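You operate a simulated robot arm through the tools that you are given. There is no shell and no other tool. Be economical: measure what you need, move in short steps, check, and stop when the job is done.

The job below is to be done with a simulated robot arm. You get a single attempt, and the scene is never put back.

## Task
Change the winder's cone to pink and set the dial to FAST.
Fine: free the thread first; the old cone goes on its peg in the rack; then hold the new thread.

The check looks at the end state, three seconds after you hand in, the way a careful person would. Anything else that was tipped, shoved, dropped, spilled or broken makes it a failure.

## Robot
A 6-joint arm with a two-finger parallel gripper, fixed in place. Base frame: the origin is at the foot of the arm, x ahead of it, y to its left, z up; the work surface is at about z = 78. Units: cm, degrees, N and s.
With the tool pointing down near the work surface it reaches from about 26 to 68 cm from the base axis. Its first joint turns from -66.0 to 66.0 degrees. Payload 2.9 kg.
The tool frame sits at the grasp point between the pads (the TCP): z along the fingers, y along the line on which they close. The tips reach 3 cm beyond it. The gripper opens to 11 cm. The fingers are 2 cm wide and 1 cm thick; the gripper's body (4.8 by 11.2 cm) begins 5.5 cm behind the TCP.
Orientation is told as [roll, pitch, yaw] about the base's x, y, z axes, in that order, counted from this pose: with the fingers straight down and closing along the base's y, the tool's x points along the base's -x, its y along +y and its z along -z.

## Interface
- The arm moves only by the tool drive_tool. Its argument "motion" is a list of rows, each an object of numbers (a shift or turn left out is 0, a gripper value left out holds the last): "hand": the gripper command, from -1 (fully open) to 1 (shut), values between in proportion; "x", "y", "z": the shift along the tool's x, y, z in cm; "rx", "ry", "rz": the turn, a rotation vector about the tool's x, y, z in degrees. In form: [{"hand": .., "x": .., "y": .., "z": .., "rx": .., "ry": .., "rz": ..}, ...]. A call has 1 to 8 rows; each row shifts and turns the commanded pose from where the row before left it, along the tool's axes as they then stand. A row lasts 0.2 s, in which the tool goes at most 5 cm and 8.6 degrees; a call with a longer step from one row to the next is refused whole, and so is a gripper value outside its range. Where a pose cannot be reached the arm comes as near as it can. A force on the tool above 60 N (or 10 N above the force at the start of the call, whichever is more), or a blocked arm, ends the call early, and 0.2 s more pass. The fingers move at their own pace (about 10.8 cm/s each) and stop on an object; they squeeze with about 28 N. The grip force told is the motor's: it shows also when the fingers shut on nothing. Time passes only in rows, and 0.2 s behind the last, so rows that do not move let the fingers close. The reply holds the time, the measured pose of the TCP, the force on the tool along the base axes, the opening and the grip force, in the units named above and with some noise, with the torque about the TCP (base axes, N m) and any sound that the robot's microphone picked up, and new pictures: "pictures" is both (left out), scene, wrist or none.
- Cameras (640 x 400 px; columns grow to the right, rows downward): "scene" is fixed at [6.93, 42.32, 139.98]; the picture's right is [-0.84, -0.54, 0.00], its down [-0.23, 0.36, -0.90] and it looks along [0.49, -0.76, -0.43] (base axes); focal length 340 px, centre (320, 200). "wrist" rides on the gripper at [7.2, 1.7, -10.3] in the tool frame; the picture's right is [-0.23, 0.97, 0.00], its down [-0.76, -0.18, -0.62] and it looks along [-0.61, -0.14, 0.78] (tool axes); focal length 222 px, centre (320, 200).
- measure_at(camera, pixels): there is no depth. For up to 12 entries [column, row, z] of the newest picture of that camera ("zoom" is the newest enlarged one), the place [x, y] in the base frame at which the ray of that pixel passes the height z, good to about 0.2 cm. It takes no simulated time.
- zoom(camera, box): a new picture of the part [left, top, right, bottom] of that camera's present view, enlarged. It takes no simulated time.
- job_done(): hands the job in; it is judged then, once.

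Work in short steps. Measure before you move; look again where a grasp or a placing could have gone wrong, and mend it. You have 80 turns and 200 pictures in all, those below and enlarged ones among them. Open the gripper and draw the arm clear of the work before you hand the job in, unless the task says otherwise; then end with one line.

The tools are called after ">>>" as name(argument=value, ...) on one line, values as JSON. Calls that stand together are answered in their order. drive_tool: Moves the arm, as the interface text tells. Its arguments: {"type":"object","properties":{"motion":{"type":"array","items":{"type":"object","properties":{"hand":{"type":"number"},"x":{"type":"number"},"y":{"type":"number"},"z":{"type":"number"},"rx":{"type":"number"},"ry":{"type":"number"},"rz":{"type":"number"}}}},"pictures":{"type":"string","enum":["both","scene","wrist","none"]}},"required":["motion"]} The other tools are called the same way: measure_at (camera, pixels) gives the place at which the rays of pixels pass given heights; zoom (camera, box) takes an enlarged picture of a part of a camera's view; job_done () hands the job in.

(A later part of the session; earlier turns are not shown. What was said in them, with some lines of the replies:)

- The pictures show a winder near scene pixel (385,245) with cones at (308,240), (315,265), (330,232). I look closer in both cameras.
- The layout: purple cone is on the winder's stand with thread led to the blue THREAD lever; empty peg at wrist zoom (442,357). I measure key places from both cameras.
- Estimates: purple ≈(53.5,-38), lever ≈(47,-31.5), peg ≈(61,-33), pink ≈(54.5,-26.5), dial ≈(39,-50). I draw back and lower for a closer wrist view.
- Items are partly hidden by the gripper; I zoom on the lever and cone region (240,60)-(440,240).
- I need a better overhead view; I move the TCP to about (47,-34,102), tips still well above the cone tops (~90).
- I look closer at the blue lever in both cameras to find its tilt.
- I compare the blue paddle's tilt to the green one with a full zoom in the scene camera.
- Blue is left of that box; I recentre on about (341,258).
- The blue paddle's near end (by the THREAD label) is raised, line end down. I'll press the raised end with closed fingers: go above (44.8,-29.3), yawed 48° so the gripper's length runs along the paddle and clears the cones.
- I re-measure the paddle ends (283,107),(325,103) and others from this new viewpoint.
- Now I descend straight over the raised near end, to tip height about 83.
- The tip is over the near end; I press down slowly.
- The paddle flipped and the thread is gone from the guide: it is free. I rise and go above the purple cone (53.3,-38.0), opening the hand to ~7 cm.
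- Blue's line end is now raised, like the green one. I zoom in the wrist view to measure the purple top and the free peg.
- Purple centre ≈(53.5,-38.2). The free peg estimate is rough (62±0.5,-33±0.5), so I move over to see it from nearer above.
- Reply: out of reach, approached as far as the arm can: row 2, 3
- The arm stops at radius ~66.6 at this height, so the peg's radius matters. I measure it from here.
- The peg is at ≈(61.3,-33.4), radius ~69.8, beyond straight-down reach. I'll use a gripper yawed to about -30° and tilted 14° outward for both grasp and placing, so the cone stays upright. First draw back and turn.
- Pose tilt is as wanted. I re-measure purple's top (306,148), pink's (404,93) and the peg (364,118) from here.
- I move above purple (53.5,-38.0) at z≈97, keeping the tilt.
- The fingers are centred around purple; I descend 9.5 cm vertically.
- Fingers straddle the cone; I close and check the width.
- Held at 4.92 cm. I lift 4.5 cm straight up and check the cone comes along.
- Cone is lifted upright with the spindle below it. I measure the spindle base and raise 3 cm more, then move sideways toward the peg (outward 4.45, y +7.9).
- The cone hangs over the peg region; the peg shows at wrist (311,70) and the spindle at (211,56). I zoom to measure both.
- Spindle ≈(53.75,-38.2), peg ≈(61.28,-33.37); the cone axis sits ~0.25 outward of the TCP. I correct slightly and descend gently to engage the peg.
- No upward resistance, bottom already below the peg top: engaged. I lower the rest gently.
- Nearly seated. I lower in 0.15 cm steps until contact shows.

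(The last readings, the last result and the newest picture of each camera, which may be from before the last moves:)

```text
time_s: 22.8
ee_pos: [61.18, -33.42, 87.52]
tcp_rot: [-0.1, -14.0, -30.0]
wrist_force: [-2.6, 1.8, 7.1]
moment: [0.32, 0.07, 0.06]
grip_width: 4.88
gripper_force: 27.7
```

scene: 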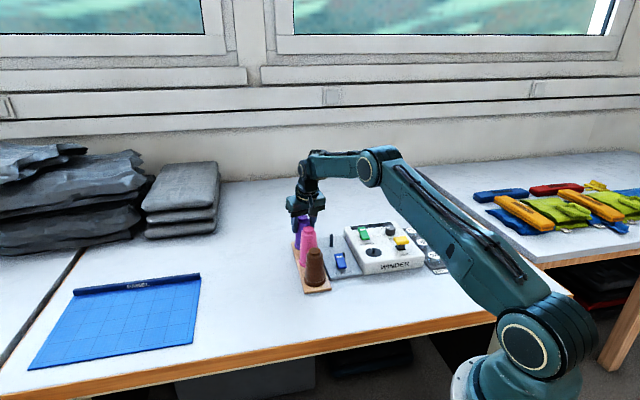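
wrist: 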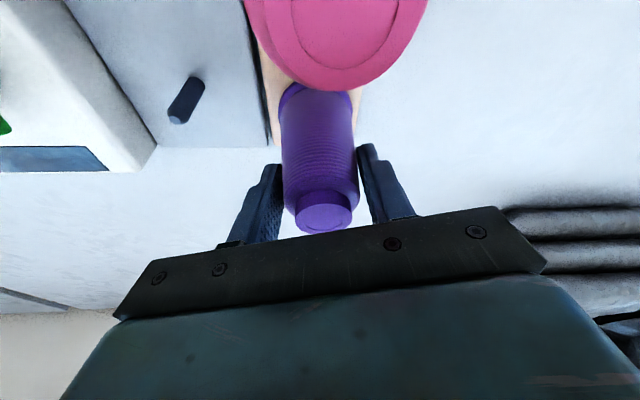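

Contact: 7 N upward, so the cone is seated. I open to 7.2 cm and look before lifting.

>>> drive_tool(motion=[{"x": -0.02, "z": -0.1}, {"hand": -0.3}, {}, {}], pictures="wrist")

>>> zoom(camera="scene", box=[270, 185, 350, 265])

```text
time_s: 23.8
ee_pos: [61.21, -33.3, 87.56]
tcp_rot: [0.0, -14.0, -30.0]
wrist_force: [-1.2, 0.1, -0.8]
moment: [-0.02, -0.02, -0.02]
grip_width: 7.1
gripper_force: 0.1
```

wrist: 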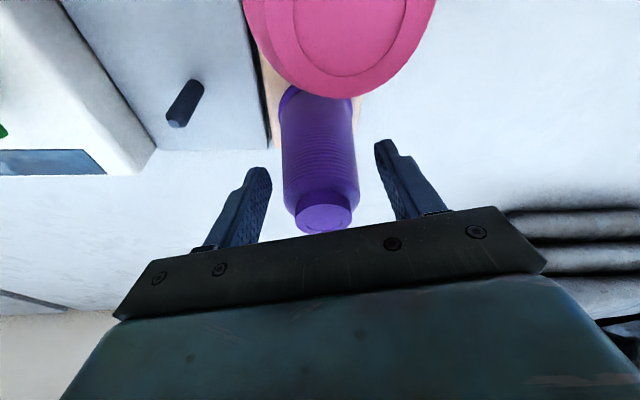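

```text
5.00 times, centred on (310, 225) of scene
```

zoom: 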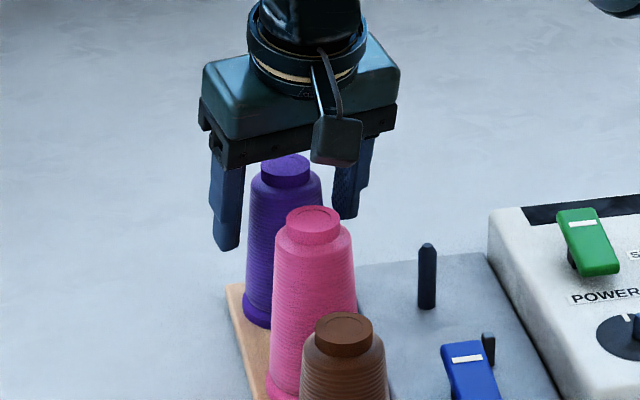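

Released with purple standing. I lift straight up 10 cm and shift above pink (~(54.9,-27.5)).

>>> drive_tool(motion=[{"x": -0.36, "z": -1.46}, {"x": -0.6, "z": -2.43}, {"x": -0.7, "z": -2.9}, {"x": -0.7, "z": -2.9}, {"x": 2.74, "y": 0.62, "z": -0.68}, {"x": 2.74, "y": 0.62, "z": -0.68}, {"x": 2.74, "y": 0.62, "z": -0.68}, {}], pictures="both")

>>> zoom(camera="wrist", box=[220, 0, 420, 150])

>>> zoom(camera="scene", box=[270, 175, 370, 275])

```text
time_s: 25.6
ee_pos: [54.74, -27.53, 97.49]
tcp_rot: [0.0, -14.1, -30.0]
wrist_force: [-0.6, 0.1, -0.4]
moment: [-0.02, 0.02, 0.0]
grip_width: 7.14
gripper_force: 0.1
```

scene: 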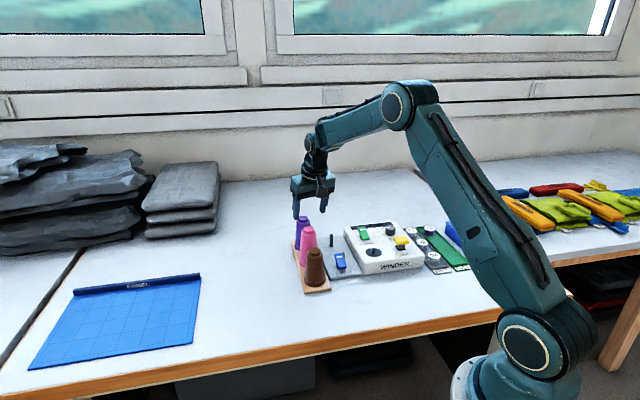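
wrist: 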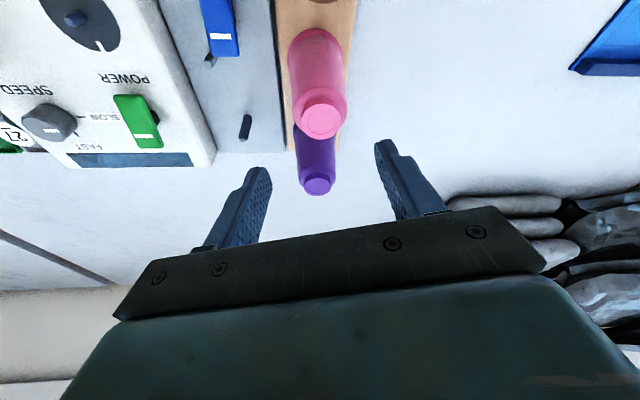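

```text
2.67 times, centred on (320, 75) of wrist
```

zoom: 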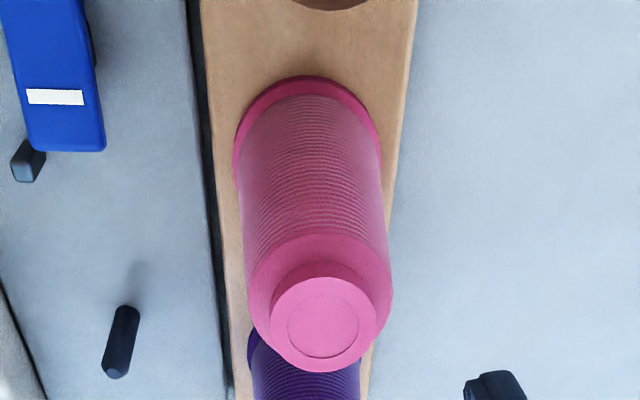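

```text
4.00 times, centred on (320, 225) of scene
```

zoom: 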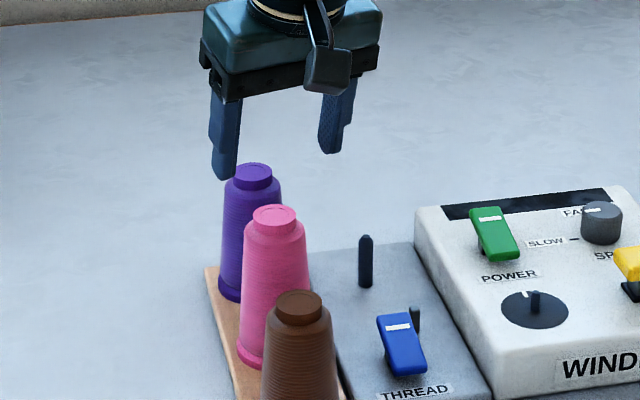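

Purple sits well on its peg. I measure pink's top centre at zoom (322,318) and its base ring.

>>> measure_at(camera="zoom", pixels=[[252, 185, 90], [278, 215, 90], [330, 215, 79]])

>>> measure_at(camera="wrist", pixels=[[320.8, 119.3, 90], [320.8, 119.3, 90.4], [316.5, 57, 79], [317, 185, 90], [317, 185, 90.4], [246, 116, 79.2], [242, 136, 83.3]])

```text
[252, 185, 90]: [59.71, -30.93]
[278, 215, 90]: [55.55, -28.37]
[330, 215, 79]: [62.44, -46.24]
```

```text
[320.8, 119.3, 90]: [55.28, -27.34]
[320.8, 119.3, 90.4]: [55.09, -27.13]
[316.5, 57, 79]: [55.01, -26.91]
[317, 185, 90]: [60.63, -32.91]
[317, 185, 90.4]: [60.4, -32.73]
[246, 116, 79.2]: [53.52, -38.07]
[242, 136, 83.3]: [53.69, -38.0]
```

Pink ≈(55.1,-27.35): shift +0.33 along y, then descend 10 cm around it.

>>> drive_tool(motion=[{"x": 0.5, "y": 0.33, "z": 1.9}, {"x": 0.6, "z": 2.5}, {"x": 0.6, "z": 2.5}, {"x": 0.5, "z": 1.9}, {"x": 0.22, "z": 0.9}, {}], pictures="wrist")

>>> zoom(camera="scene", box=[270, 185, 370, 285])

```text
time_s: 27.0
ee_pos: [54.81, -27.19, 87.55]
tcp_rot: [0.0, -13.9, -30.0]
wrist_force: [-0.5, -0.7, -0.2]
moment: [0.0, 0.04, 0.0]
grip_width: 7.14
gripper_force: 0.1
```

wrist: 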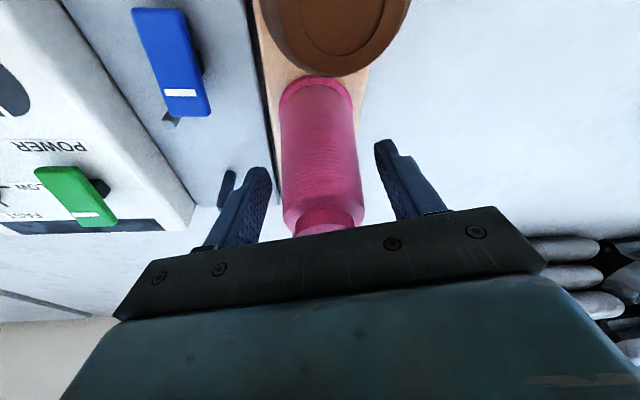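

```text
4.00 times, centred on (320, 235) of scene
```

zoom: 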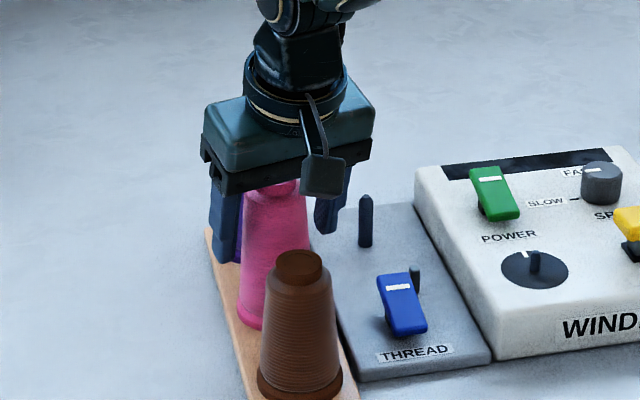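

No contact forces; pink is between the fingers. I close and check.

>>> drive_tool(motion=[{"hand": 0.1}, {"hand": 1}, {}, {}], pictures="wrist")

```text
time_s: 28.0
ee_pos: [54.93, -27.13, 87.6]
tcp_rot: [0.0, -14.0, -30.0]
wrist_force: [0.9, 0.5, -0.9]
moment: [0.04, -0.04, 0.0]
grip_width: 5.05
gripper_force: 28.3
```

wrist: 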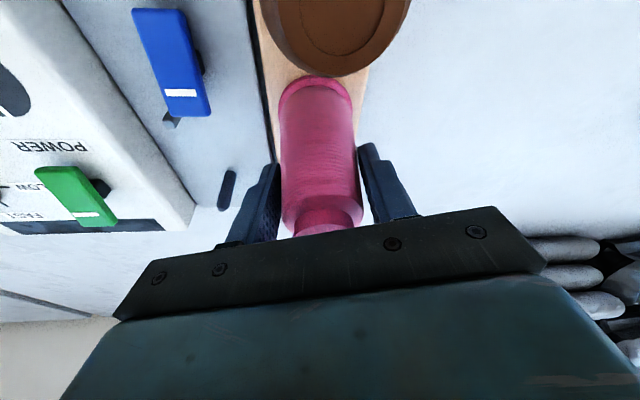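

Held at 5.05 cm; pink sits in the grip like purple did. I lift 7.5 cm straight up.

>>> drive_tool(motion=[{"x": -0.12, "z": -0.48}, {"x": -0.24, "z": -0.97}, {"x": -0.36, "z": -1.46}, {"x": -0.48, "z": -1.95}, {"x": -0.62, "z": -2.45}, {}], pictures="both")

>>> zoom(camera="scene", box=[270, 175, 370, 285])

```text
time_s: 29.4
ee_pos: [54.87, -27.25, 94.9]
tcp_rot: [0.0, -13.9, -30.0]
wrist_force: [-0.2, 0.8, -1.6]
moment: [0.0, 0.01, -0.02]
grip_width: 5.02
gripper_force: 28.0
```

scene: 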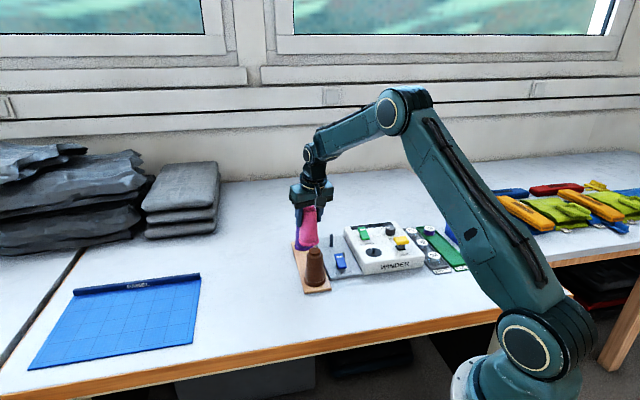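
wrist: 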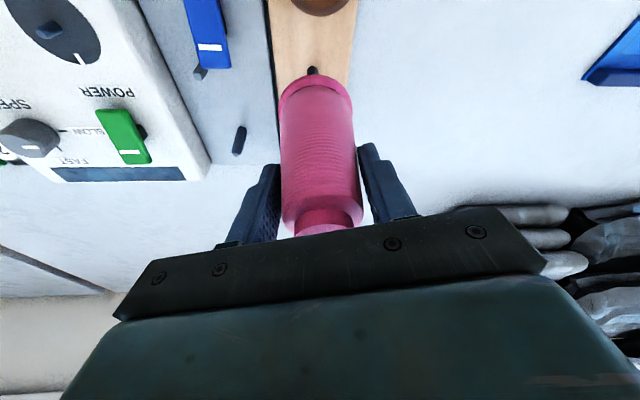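

```text
3.64 times, centred on (320, 230) of scene
```

zoom: 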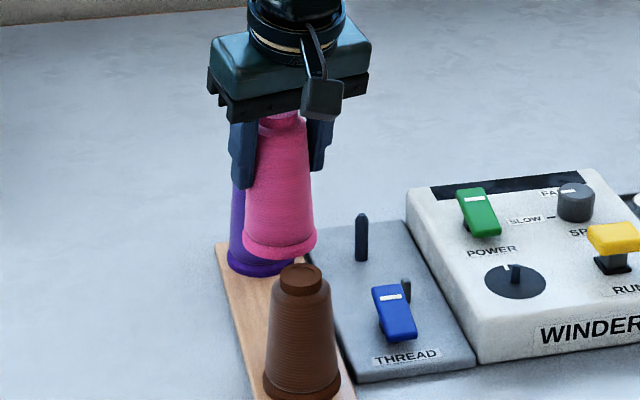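

Pink is up and clear. The middle peg base shows at wrist (312,69); I measure it to learn the cone's offset from the TCP.

>>> zoom(camera="wrist", box=[220, 30, 380, 130])

```text
4.00 times, centred on (300, 80) of wrist
```

zoom: 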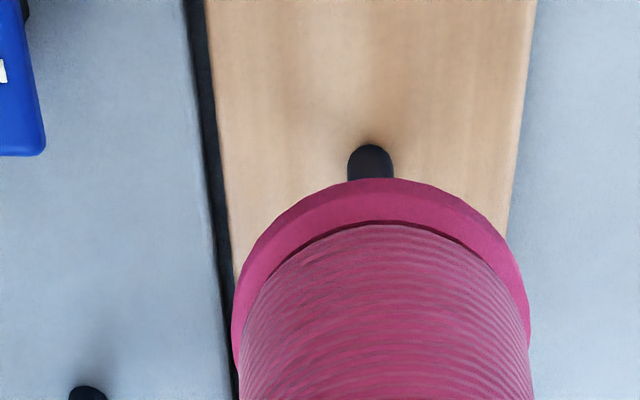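

>>> measure_at(camera="zoom", pixels=[[371, 167, 79], [88, 402, 79.2]])

```text
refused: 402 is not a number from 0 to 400
```

Row out of range; I retry.

>>> measure_at(camera="zoom", pixels=[[371, 167, 79], [88, 400, 79.2]])

```text
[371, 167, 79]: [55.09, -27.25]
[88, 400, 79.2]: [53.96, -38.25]
```

Offset is (0.2,-0.1), so the TCP target for the spindle is (53.5,-38.05). I move there at this height.

>>> drive_tool(motion=[{"x": -1.02, "y": -2.51, "z": 0.255}, {"x": -1.02, "y": -2.51, "z": 0.255}, {"x": -1.02, "y": -2.51, "z": 0.255}, {"x": -1.02, "y": -2.51, "z": 0.255}, {}], pictures="both")

>>> zoom(camera="wrist", box=[220, 30, 380, 130])

>>> zoom(camera="scene", box=[280, 175, 380, 275])

```text
time_s: 30.6
ee_pos: [53.33, -37.97, 95.08]
tcp_rot: [0.0, -14.1, -30.2]
wrist_force: [-0.1, -0.1, -1.4]
moment: [-0.01, -0.01, -0.01]
grip_width: 5.05
gripper_force: 27.5
```

scene: 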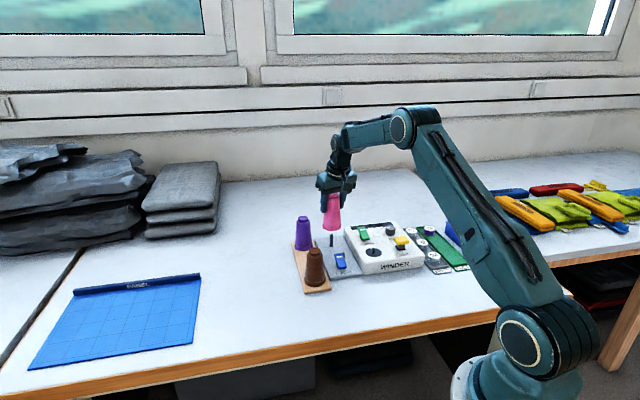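
wrist: 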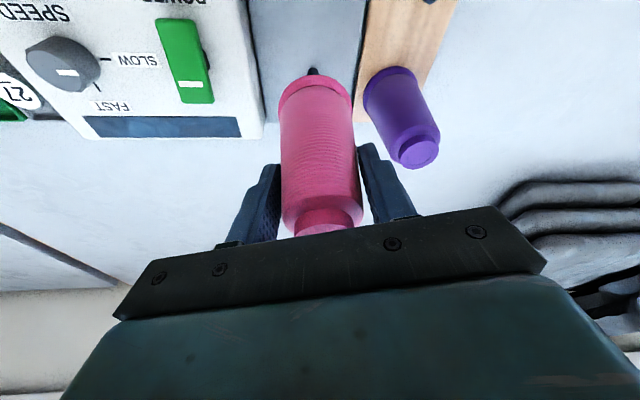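

```text
4.00 times, centred on (300, 80) of wrist
```

zoom: 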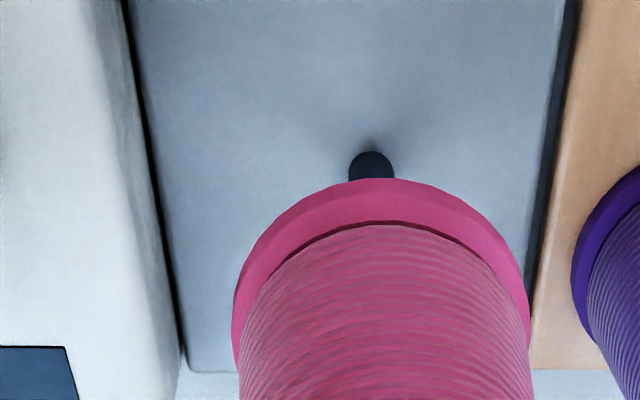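

```text
4.00 times, centred on (330, 225) of scene
```

zoom: 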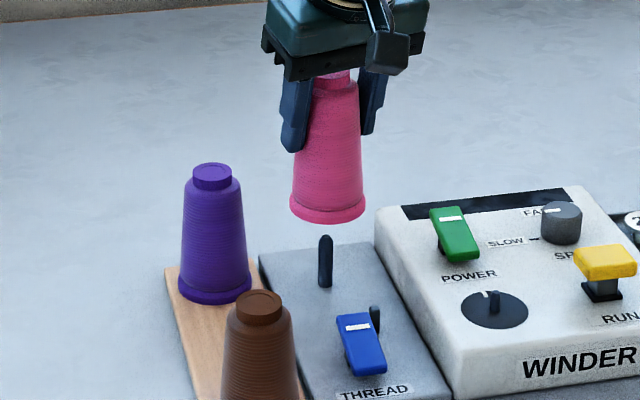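

Spindle base is ~6 zoom px lower than the peg was: I shift 0.17 outward and lower gently to engage.

>>> drive_tool(motion=[{"x": 0.12, "z": 1.2}, {"x": 0.3, "z": 1.2}, {"x": 0.15, "z": 0.58}, {"x": 0.15, "z": 0.58}, {"x": 0.15, "z": 0.58}, {}], pictures="none")

>>> zoom(camera="scene", box=[280, 185, 380, 275])

```text
time_s: 32.0
ee_pos: [53.54, -38.04, 90.75]
tcp_rot: [0.0, -14.0, -30.0]
wrist_force: [0.0, 1.0, -1.7]
moment: [0.02, 0.02, -0.02]
grip_width: 5.04
gripper_force: 27.6
```

```text
4.44 times, centred on (330, 230) of scene
```

zoom: 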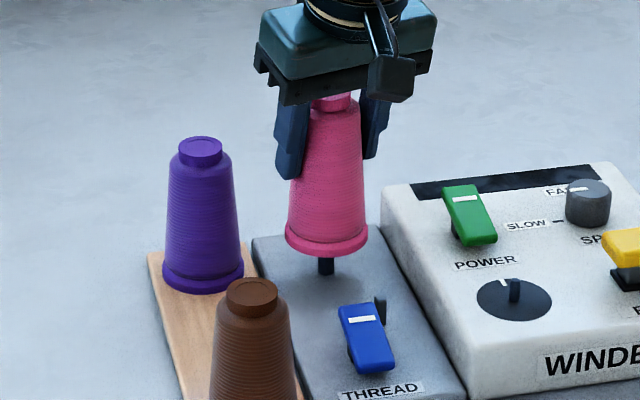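

Engaged with no resistance. I lower the remaining ~3 cm.

>>> drive_tool(motion=[{"x": 0.17, "z": 0.68}, {"x": 0.17, "z": 0.68}, {"x": 0.17, "z": 0.68}, {"x": 0.12, "z": 0.48}, {"x": 0.05, "z": 0.2}, {"x": 0.04, "z": 0.15}, {"x": 0.04, "z": 0.15}, {}], pictures="none")

>>> zoom(camera="scene", box=[280, 185, 380, 275])

```text
time_s: 33.8
ee_pos: [53.73, -37.92, 87.69]
tcp_rot: [0.0, -14.0, -30.0]
wrist_force: [-2.8, 1.3, 3.4]
moment: [0.26, 0.09, 0.04]
grip_width: 5.01
gripper_force: 27.9
```

```text
4.44 times, centred on (330, 230) of scene
```

zoom: 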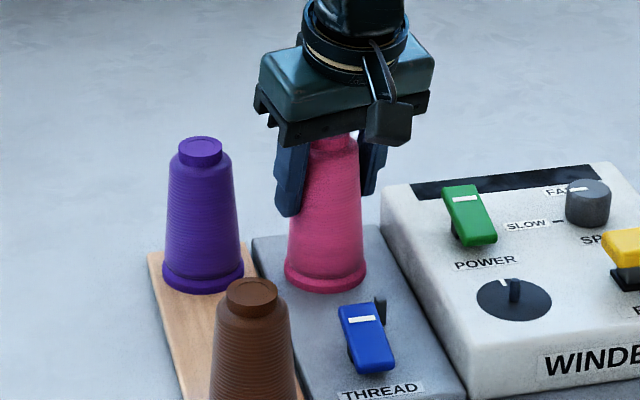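

Contact shown (3–4 N) and the cone base sits on the plate. I open and rise 10 cm.

>>> drive_tool(motion=[{"x": -0.02, "z": -0.08}, {"hand": -0.3}, {}, {"x": -0.36, "z": -1.46}, {"x": -0.7, "z": -2.9}, {"x": -0.7, "z": -2.9}, {"x": -0.7, "z": -2.9}, {}], pictures="both")

>>> zoom(camera="scene", box=[280, 185, 380, 275])

```text
time_s: 35.6
ee_pos: [53.51, -38.05, 98.29]
tcp_rot: [0.0, -13.9, -30.1]
wrist_force: [-0.7, 0.3, 0.1]
moment: [0.0, 0.0, 0.0]
grip_width: 7.16
gripper_force: 0.1
```

scene: 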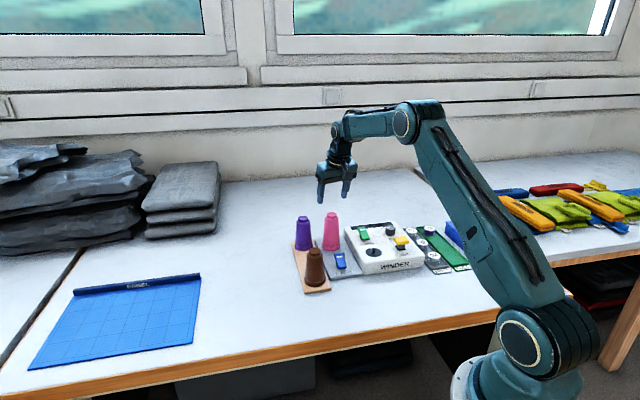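
wrist: 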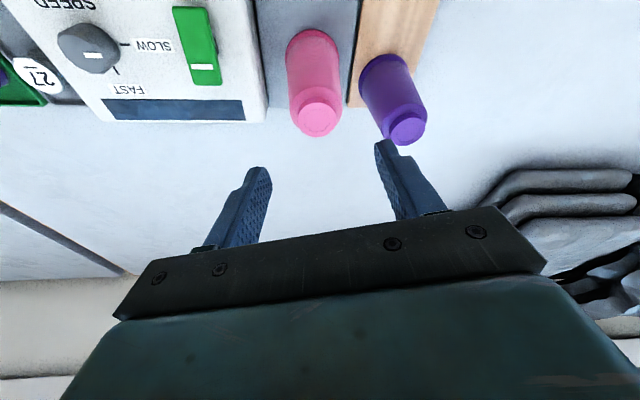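

```text
4.44 times, centred on (330, 230) of scene
```

zoom: 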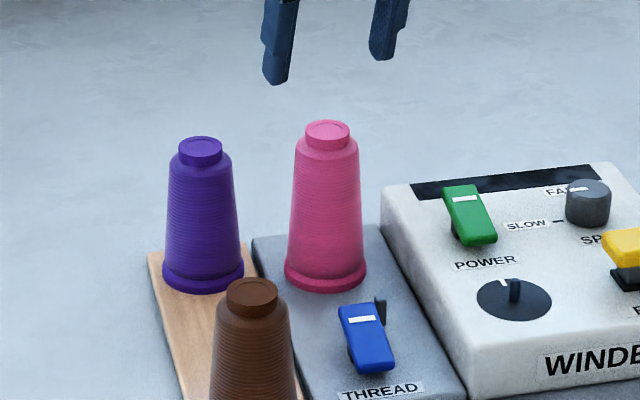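

Both cones stand properly. Next I close the clamp by pressing the paddle's line end at about (47.6,-31.55), clear of the guide post (47.7,-34). First untilt, move there high, turn to yaw 48 and shut the fingers.

>>> drive_tool(motion=[{"ry": 7, "z": -1}, {"ry": 7, "z": -1}, {"x": 2.8, "y": 0.9}, {"x": 2.8, "y": 0.9}, {"x": 2.76, "y": 0.88}, {"hand": 1, "rz": -7.8}, {"rz": -7.8}, {"rz": -7.8}], pictures="none")

>>> drive_tool(motion=[{"rz": -7.8}, {"rz": -7.8}, {"rz": -7.8}, {"rz": -7.8}, {"rz": -7.8}, {"rz": -7.8}, {"rz": -7.8}, {}], pictures="both")

>>> zoom(camera="wrist", box=[200, 40, 380, 180])

```text
time_s: 37.4
ee_pos: [47.38, -31.4, 100.11]
tcp_rot: [0.0, -0.1, -6.4]
wrist_force: [0.2, -0.3, -0.8]
moment: [-0.03, 0.0, -0.03]
grip_width: 0.0
gripper_force: 28.1
```

```text
time_s: 39.2
ee_pos: [47.31, -31.34, 100.1]
tcp_rot: [0.0, 0.0, 48.0]
wrist_force: [-0.3, 0.1, -0.8]
moment: [-0.03, 0.0, 0.01]
grip_width: 0.02
gripper_force: 28.0
```

scene: 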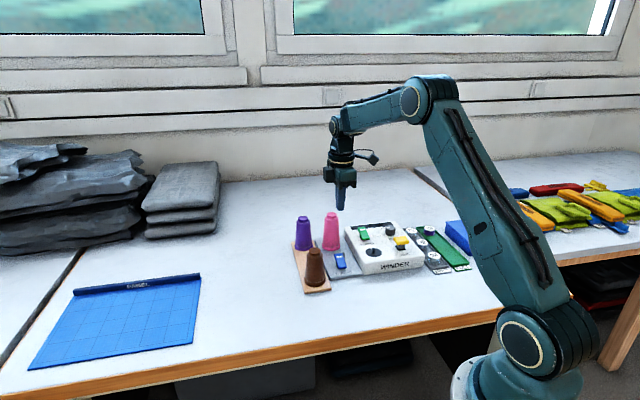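
wrist: 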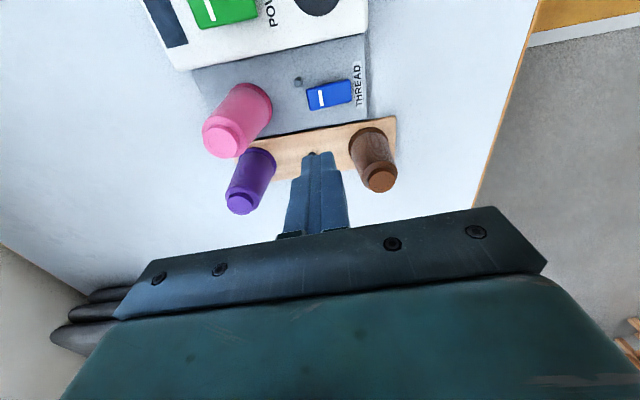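

```text
2.86 times, centred on (290, 110) of wrist
```

zoom: 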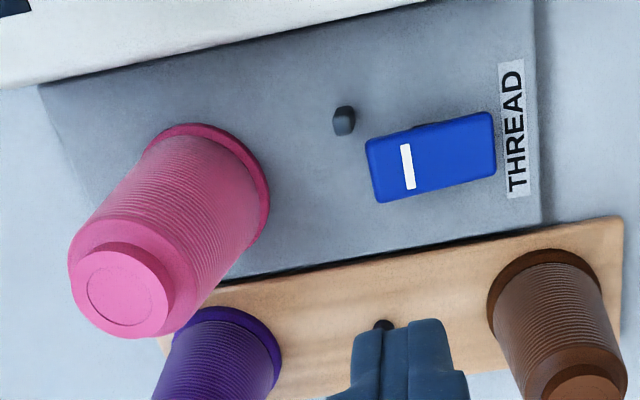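

>>> measure_at(camera="zoom", pixels=[[373, 173, 82], [493, 144, 80.5], [345, 112, 79.3], [345, 125, 81], [400, 165, 82], [433, 158, 81.3]])

```text
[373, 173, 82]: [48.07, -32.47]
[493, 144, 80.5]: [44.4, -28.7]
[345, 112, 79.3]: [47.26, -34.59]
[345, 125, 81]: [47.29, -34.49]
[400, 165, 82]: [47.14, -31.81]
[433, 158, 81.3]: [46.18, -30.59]
```

Far end ≈(48.1,-32.5), pivot ≈(46.25,-30.6), post ≈(47.3,-34.5). I shift 0.5 along the paddle and descend, pressing to the same depth as before (TCP 84.1).

>>> drive_tool(motion=[{"y": -0.5, "z": 4}, {"z": 4}, {"z": 3.5}, {"z": 2.3}, {"z": 0.5}, {}], pictures="wrist")

>>> zoom(camera="scene", box=[310, 215, 380, 275])

```text
time_s: 40.6
ee_pos: [47.75, -31.74, 85.93]
tcp_rot: [0.0, -0.1, 48.0]
wrist_force: [0.2, -0.6, 0.0]
moment: [0.03, 0.03, 0.01]
grip_width: 0.0
gripper_force: 28.4
```

wrist: 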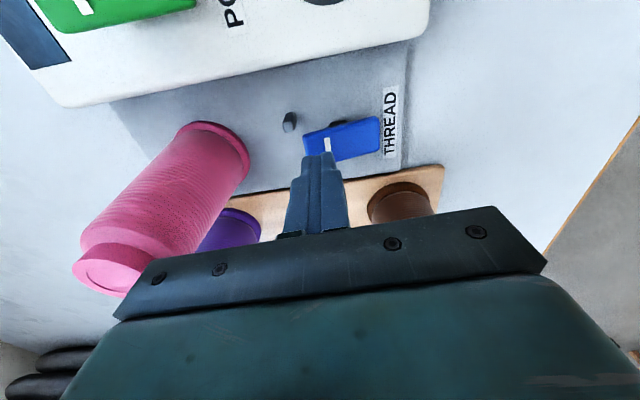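

```text
6.67 times, centred on (345, 245) of scene
```

zoom: 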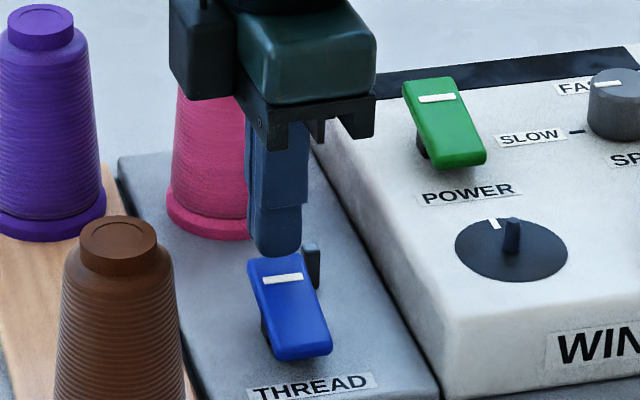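

The tip is above the line end; I nudge 0.3 inward and press down slowly.

>>> drive_tool(motion=[{"y": 0.3, "x": 0.15}, {"z": 0.5}, {"z": 0.5}, {"z": 0.4}, {"z": 0.4}, {}], pictures="wrist")

>>> zoom(camera="scene", box=[310, 215, 380, 275])

```text
time_s: 42.0
ee_pos: [47.55, -31.63, 84.14]
tcp_rot: [-0.3, 0.1, 47.9]
wrist_force: [4.1, -4.1, 8.7]
moment: [-0.03, -0.15, -0.02]
grip_width: 0.0
gripper_force: 27.9
```

wrist: 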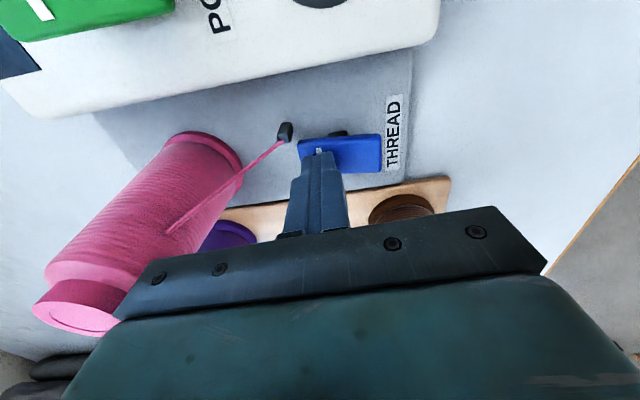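

```text
6.67 times, centred on (345, 245) of scene
```

zoom: 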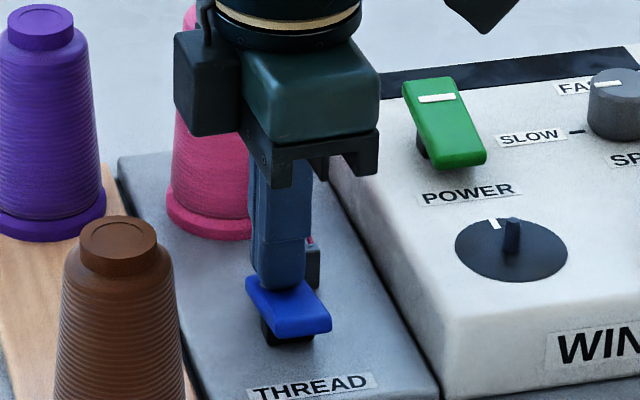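

The pink thread now runs into the guide, clamp flipped. I rise straight up.

>>> drive_tool(motion=[{"z": -2}, {"z": -4.5}, {"z": -4.5}, {"z": -4.5}, {}], pictures="wrist")

>>> zoom(camera="scene", box=[310, 215, 380, 275])

```text
time_s: 43.2
ee_pos: [47.14, -31.45, 99.57]
tcp_rot: [0.0, 0.0, 48.0]
wrist_force: [-0.2, 0.8, 0.1]
moment: [0.0, 0.0, 0.03]
grip_width: 0.0
gripper_force: 27.7
```

wrist: 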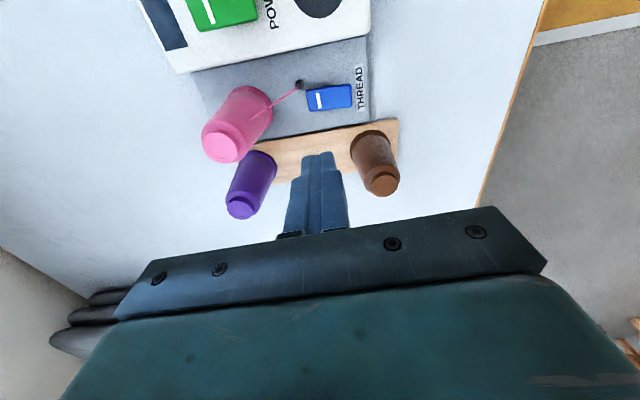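

```text
6.67 times, centred on (345, 245) of scene
```

zoom: 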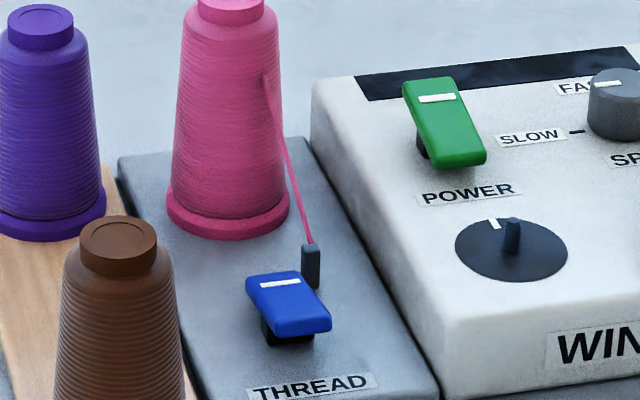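

Thread is held on pink. Now I move above the dial (~(39,-49.8)) at the same height, opening the fingers to ~5 cm.

>>> drive_tool(motion=[{"x": 3.81, "y": -1.25}, {"x": 3.81, "y": -1.25}, {"x": 3.81, "y": -1.25}, {"x": 3.81, "y": -1.25, "hand": 0.05}, {"x": 3.81, "y": -1.25}, {}], pictures="wrist")

>>> zoom(camera="wrist", box=[220, 40, 400, 180])

>>> zoom(camera="scene", box=[365, 210, 425, 250])

```text
time_s: 44.6
ee_pos: [39.32, -49.96, 99.62]
tcp_rot: [0.0, 0.0, 48.1]
wrist_force: [0.0, -0.5, 0.3]
moment: [0.0, -0.01, 0.03]
grip_width: 5.24
gripper_force: 0.1
```

wrist: 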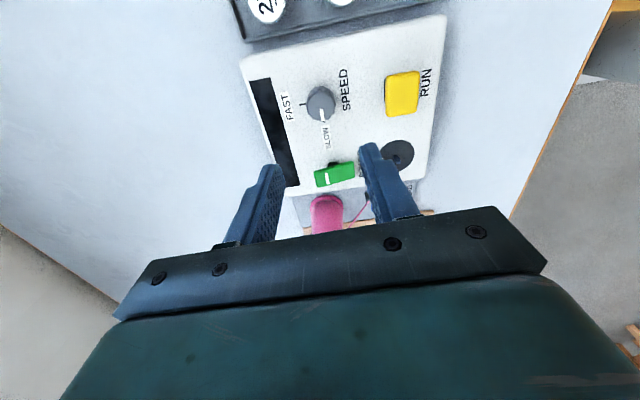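

```text
2.86 times, centred on (310, 110) of wrist
```

zoom: 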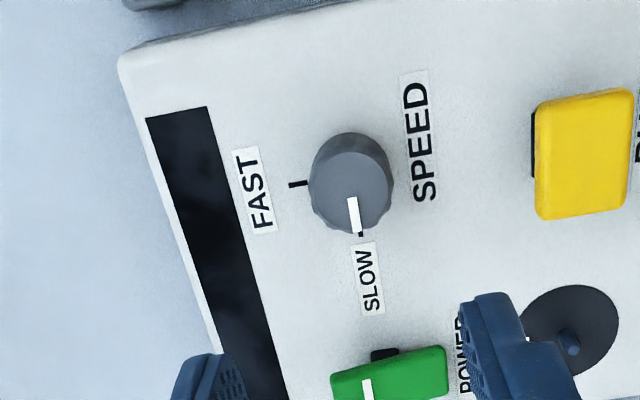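

```text
10.00 times, centred on (395, 230) of scene
```

zoom: 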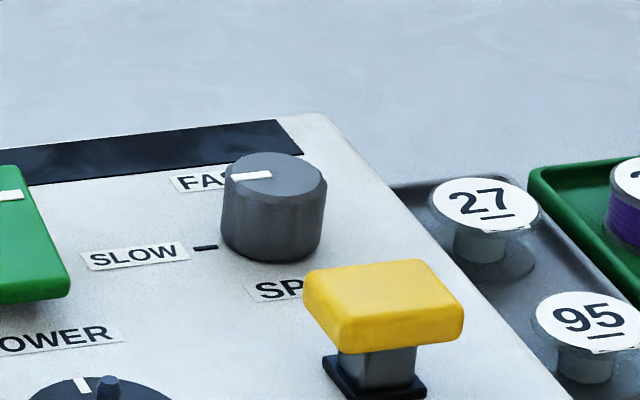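

Pointer is on SLOW; FAST tick is a quarter-turn clockwise (from above). I measure knob, ticks and pointer.

>>> measure_at(camera="scene", pixels=[[390.5, 226.8, 84], [390.5, 226.8, 85], [390.5, 226.8, 86], [390.5, 234.0, 82.5], [390.5, 234, 83], [383.5, 234.7, 82.5], [383.5, 234.7, 83]])

>>> measure_at(camera="wrist", pixels=[[321.7, 105.5, 84], [321.7, 105.5, 85], [320.6, 109.2, 85], [323.2, 121.3, 85], [303, 104.5, 82.5], [324.5, 122, 82.5]])

```text
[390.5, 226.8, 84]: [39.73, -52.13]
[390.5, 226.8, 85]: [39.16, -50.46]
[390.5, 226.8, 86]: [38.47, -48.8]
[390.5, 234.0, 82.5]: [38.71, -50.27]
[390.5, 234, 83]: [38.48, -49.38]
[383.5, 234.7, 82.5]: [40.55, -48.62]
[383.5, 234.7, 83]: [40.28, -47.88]
```

```text
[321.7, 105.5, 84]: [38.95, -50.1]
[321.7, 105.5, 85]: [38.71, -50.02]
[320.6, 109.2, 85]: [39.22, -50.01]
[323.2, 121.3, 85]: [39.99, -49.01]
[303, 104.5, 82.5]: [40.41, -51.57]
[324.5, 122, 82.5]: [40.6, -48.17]
```

Knob ≈(39.0,-50.05), top ≈85.2, panel ≈82.6; ticks are 90° apart. I descend to TCP 86.3 with fingers around the knob.

>>> drive_tool(motion=[{"x": 0.27, "y": 0.19, "z": 4}, {"z": 4}, {"z": 3}, {"z": 1.5}, {"z": 0.8}, {}], pictures="wrist")

>>> zoom(camera="scene", box=[355, 195, 435, 255])

```text
time_s: 46.0
ee_pos: [39.01, -49.97, 86.18]
tcp_rot: [0.0, 0.0, 48.0]
wrist_force: [-0.2, -0.1, 0.2]
moment: [0.0, -0.04, 0.03]
grip_width: 5.23
gripper_force: 0.0
```

wrist: 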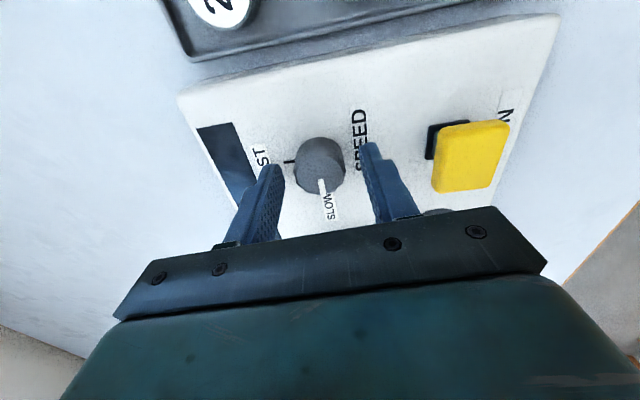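

```text
6.67 times, centred on (395, 225) of scene
```

zoom: 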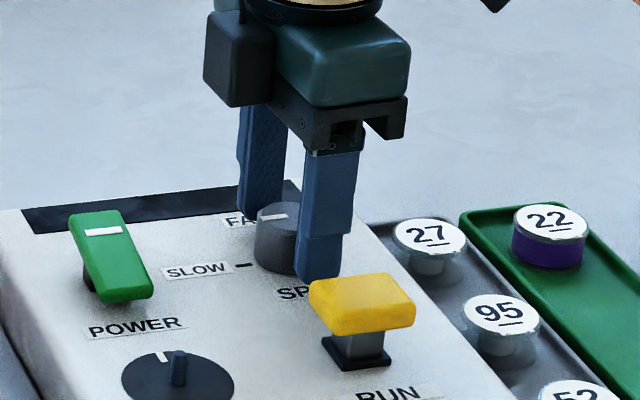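

The knob is between the fingers. I close onto it.

>>> drive_tool(motion=[{"hand": 0.3}, {"hand": 1}, {}, {}], pictures="wrist")

```text
time_s: 47.0
ee_pos: [38.92, -50.01, 86.22]
tcp_rot: [0.0, 0.0, 48.0]
wrist_force: [-1.5, 0.8, -0.2]
moment: [-0.28, -0.27, 0.0]
grip_width: 3.16
gripper_force: 45.1
```

wrist: 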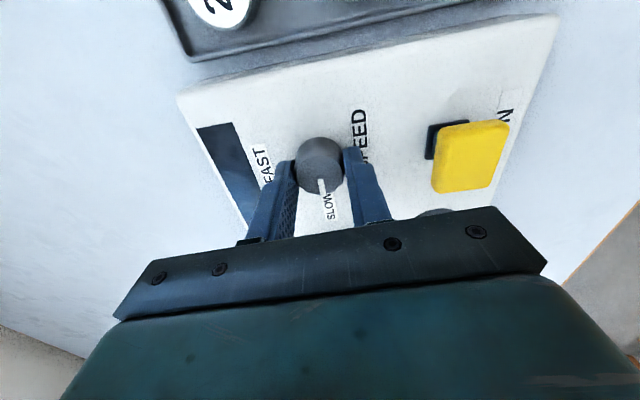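

Gripped (3.16 cm). I turn clockwise (rz +) in part: 42°, and look.

>>> drive_tool(motion=[{"rz": 6}, {"rz": 6}, {"rz": 6}, {"rz": 6}, {"rz": 6}, {"rz": 6}, {"rz": 6}, {}], pictures="wrist")

```text
time_s: 48.8
ee_pos: [39.08, -50.08, 86.28]
tcp_rot: [-0.2, 0.0, 6.0]
wrist_force: [7.8, -15.5, -10.7]
moment: [0.08, -0.05, 0.0]
grip_width: 3.13
gripper_force: 44.6
```

wrist: 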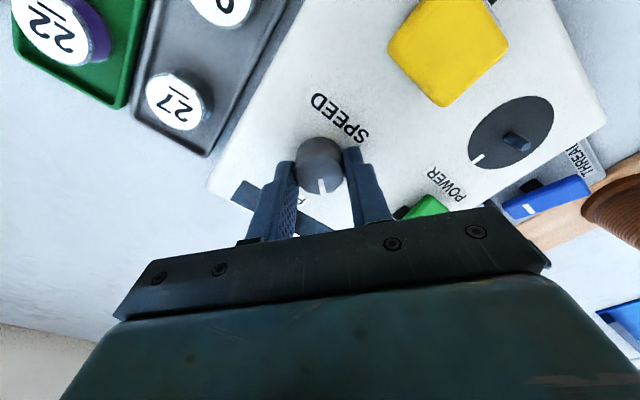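

The knob turns with the fingers; a side load of ~17 N shows a slight off-centre, so I ease 0.1 cm along -y and turn another 48°.

>>> drive_tool(motion=[{"y": -0.1, "rz": 6}, {"rz": 6}, {"rz": 6}, {"rz": 6}, {"rz": 6}, {"rz": 6}, {"rz": 6}, {"rz": 6}], pictures="wrist")

>>> zoom(camera="wrist", box=[240, 100, 400, 220])

```text
time_s: 50.6
ee_pos: [38.94, -50.07, 86.19]
tcp_rot: [0.0, -0.1, -42.1]
wrist_force: [8.1, -12.5, -15.6]
moment: [-0.37, 0.35, 0.08]
grip_width: 3.13
gripper_force: 44.3
```

wrist: 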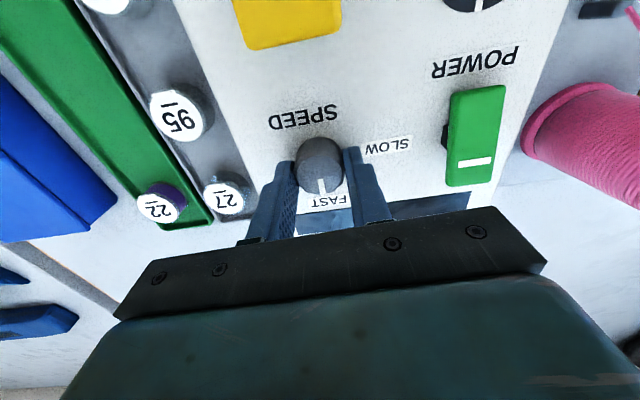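

```text
3.33 times, centred on (320, 160) of wrist
```

zoom: 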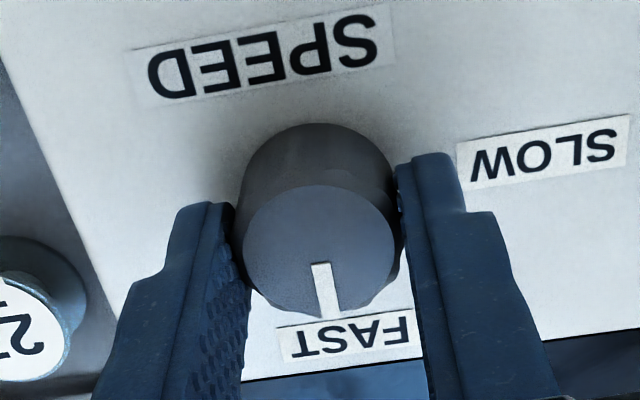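

The pointer aims at FAST. I open and rise straight up to inspect.

>>> drive_tool(motion=[{"hand": 0.3}, {"hand": 0.05}, {}, {"z": -2}, {"z": -4}, {"z": -4.5}, {"z": -4.5}, {}], pictures="both")

>>> zoom(camera="wrist", box=[240, 50, 400, 170])

>>> zoom(camera="scene", box=[280, 200, 480, 300])

```text
time_s: 52.4
ee_pos: [38.96, -49.91, 101.28]
tcp_rot: [0.0, 0.1, -41.9]
wrist_force: [0.4, 0.2, -0.5]
moment: [0.0, -0.01, 0.01]
grip_width: 5.23
gripper_force: 0.1
```

scene: 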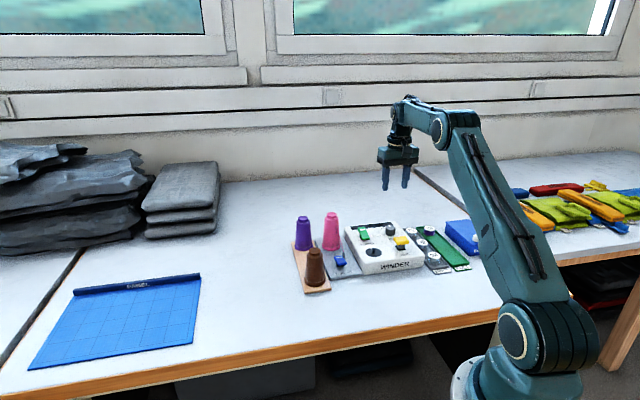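
wrist: 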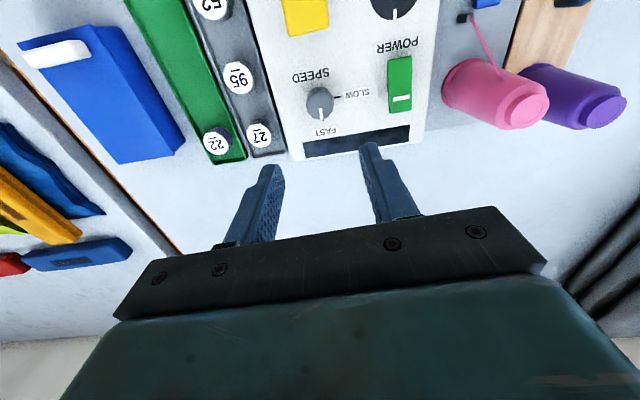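

```text
3.33 times, centred on (320, 110) of wrist
```

zoom: 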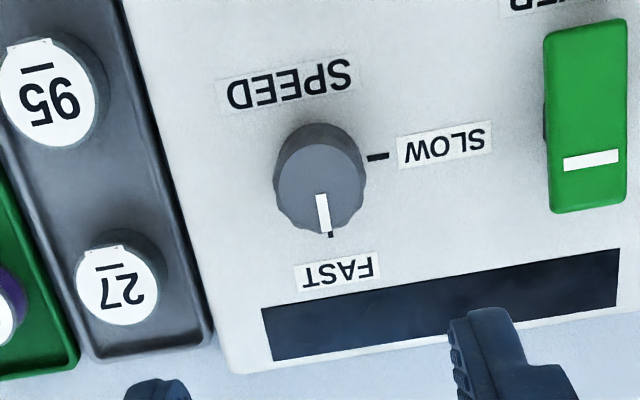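

```text
3.20 times, centred on (380, 250) of scene
```

zoom: 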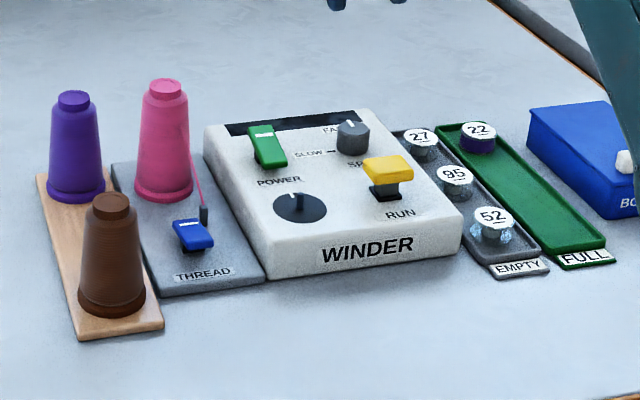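

The dial points at the FAST tick, pink is threaded and held, purple on its peg, the rest untouched. I open fully and draw the arm up clear.

>>> drive_tool(motion=[{"hand": -1, "z": -4}, {"z": -4}, {"z": -4, "x": 2}, {"x": 3}, {}], pictures="scene")

```text
time_s: 53.6
ee_pos: [35.19, -46.53, 113.24]
tcp_rot: [0.0, 0.0, -41.9]
wrist_force: [0.6, -0.8, 0.1]
moment: [0.01, 0.03, -0.05]
grip_width: 11.0
gripper_force: 0.1
```

scene: 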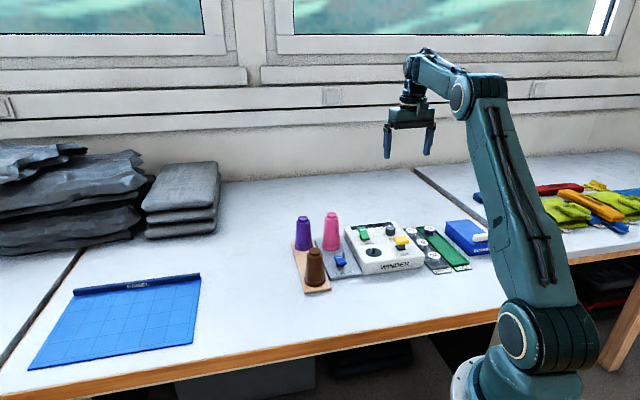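

The arm is clear with the gripper open, and the scene is as wanted; I hand in.

>>> job_done()

```text
The job is handed in.
```

The winder now has the pink cone with its thread held in the clamp, the purple cone is on its peg in the rack, and the dial is set to FAST.
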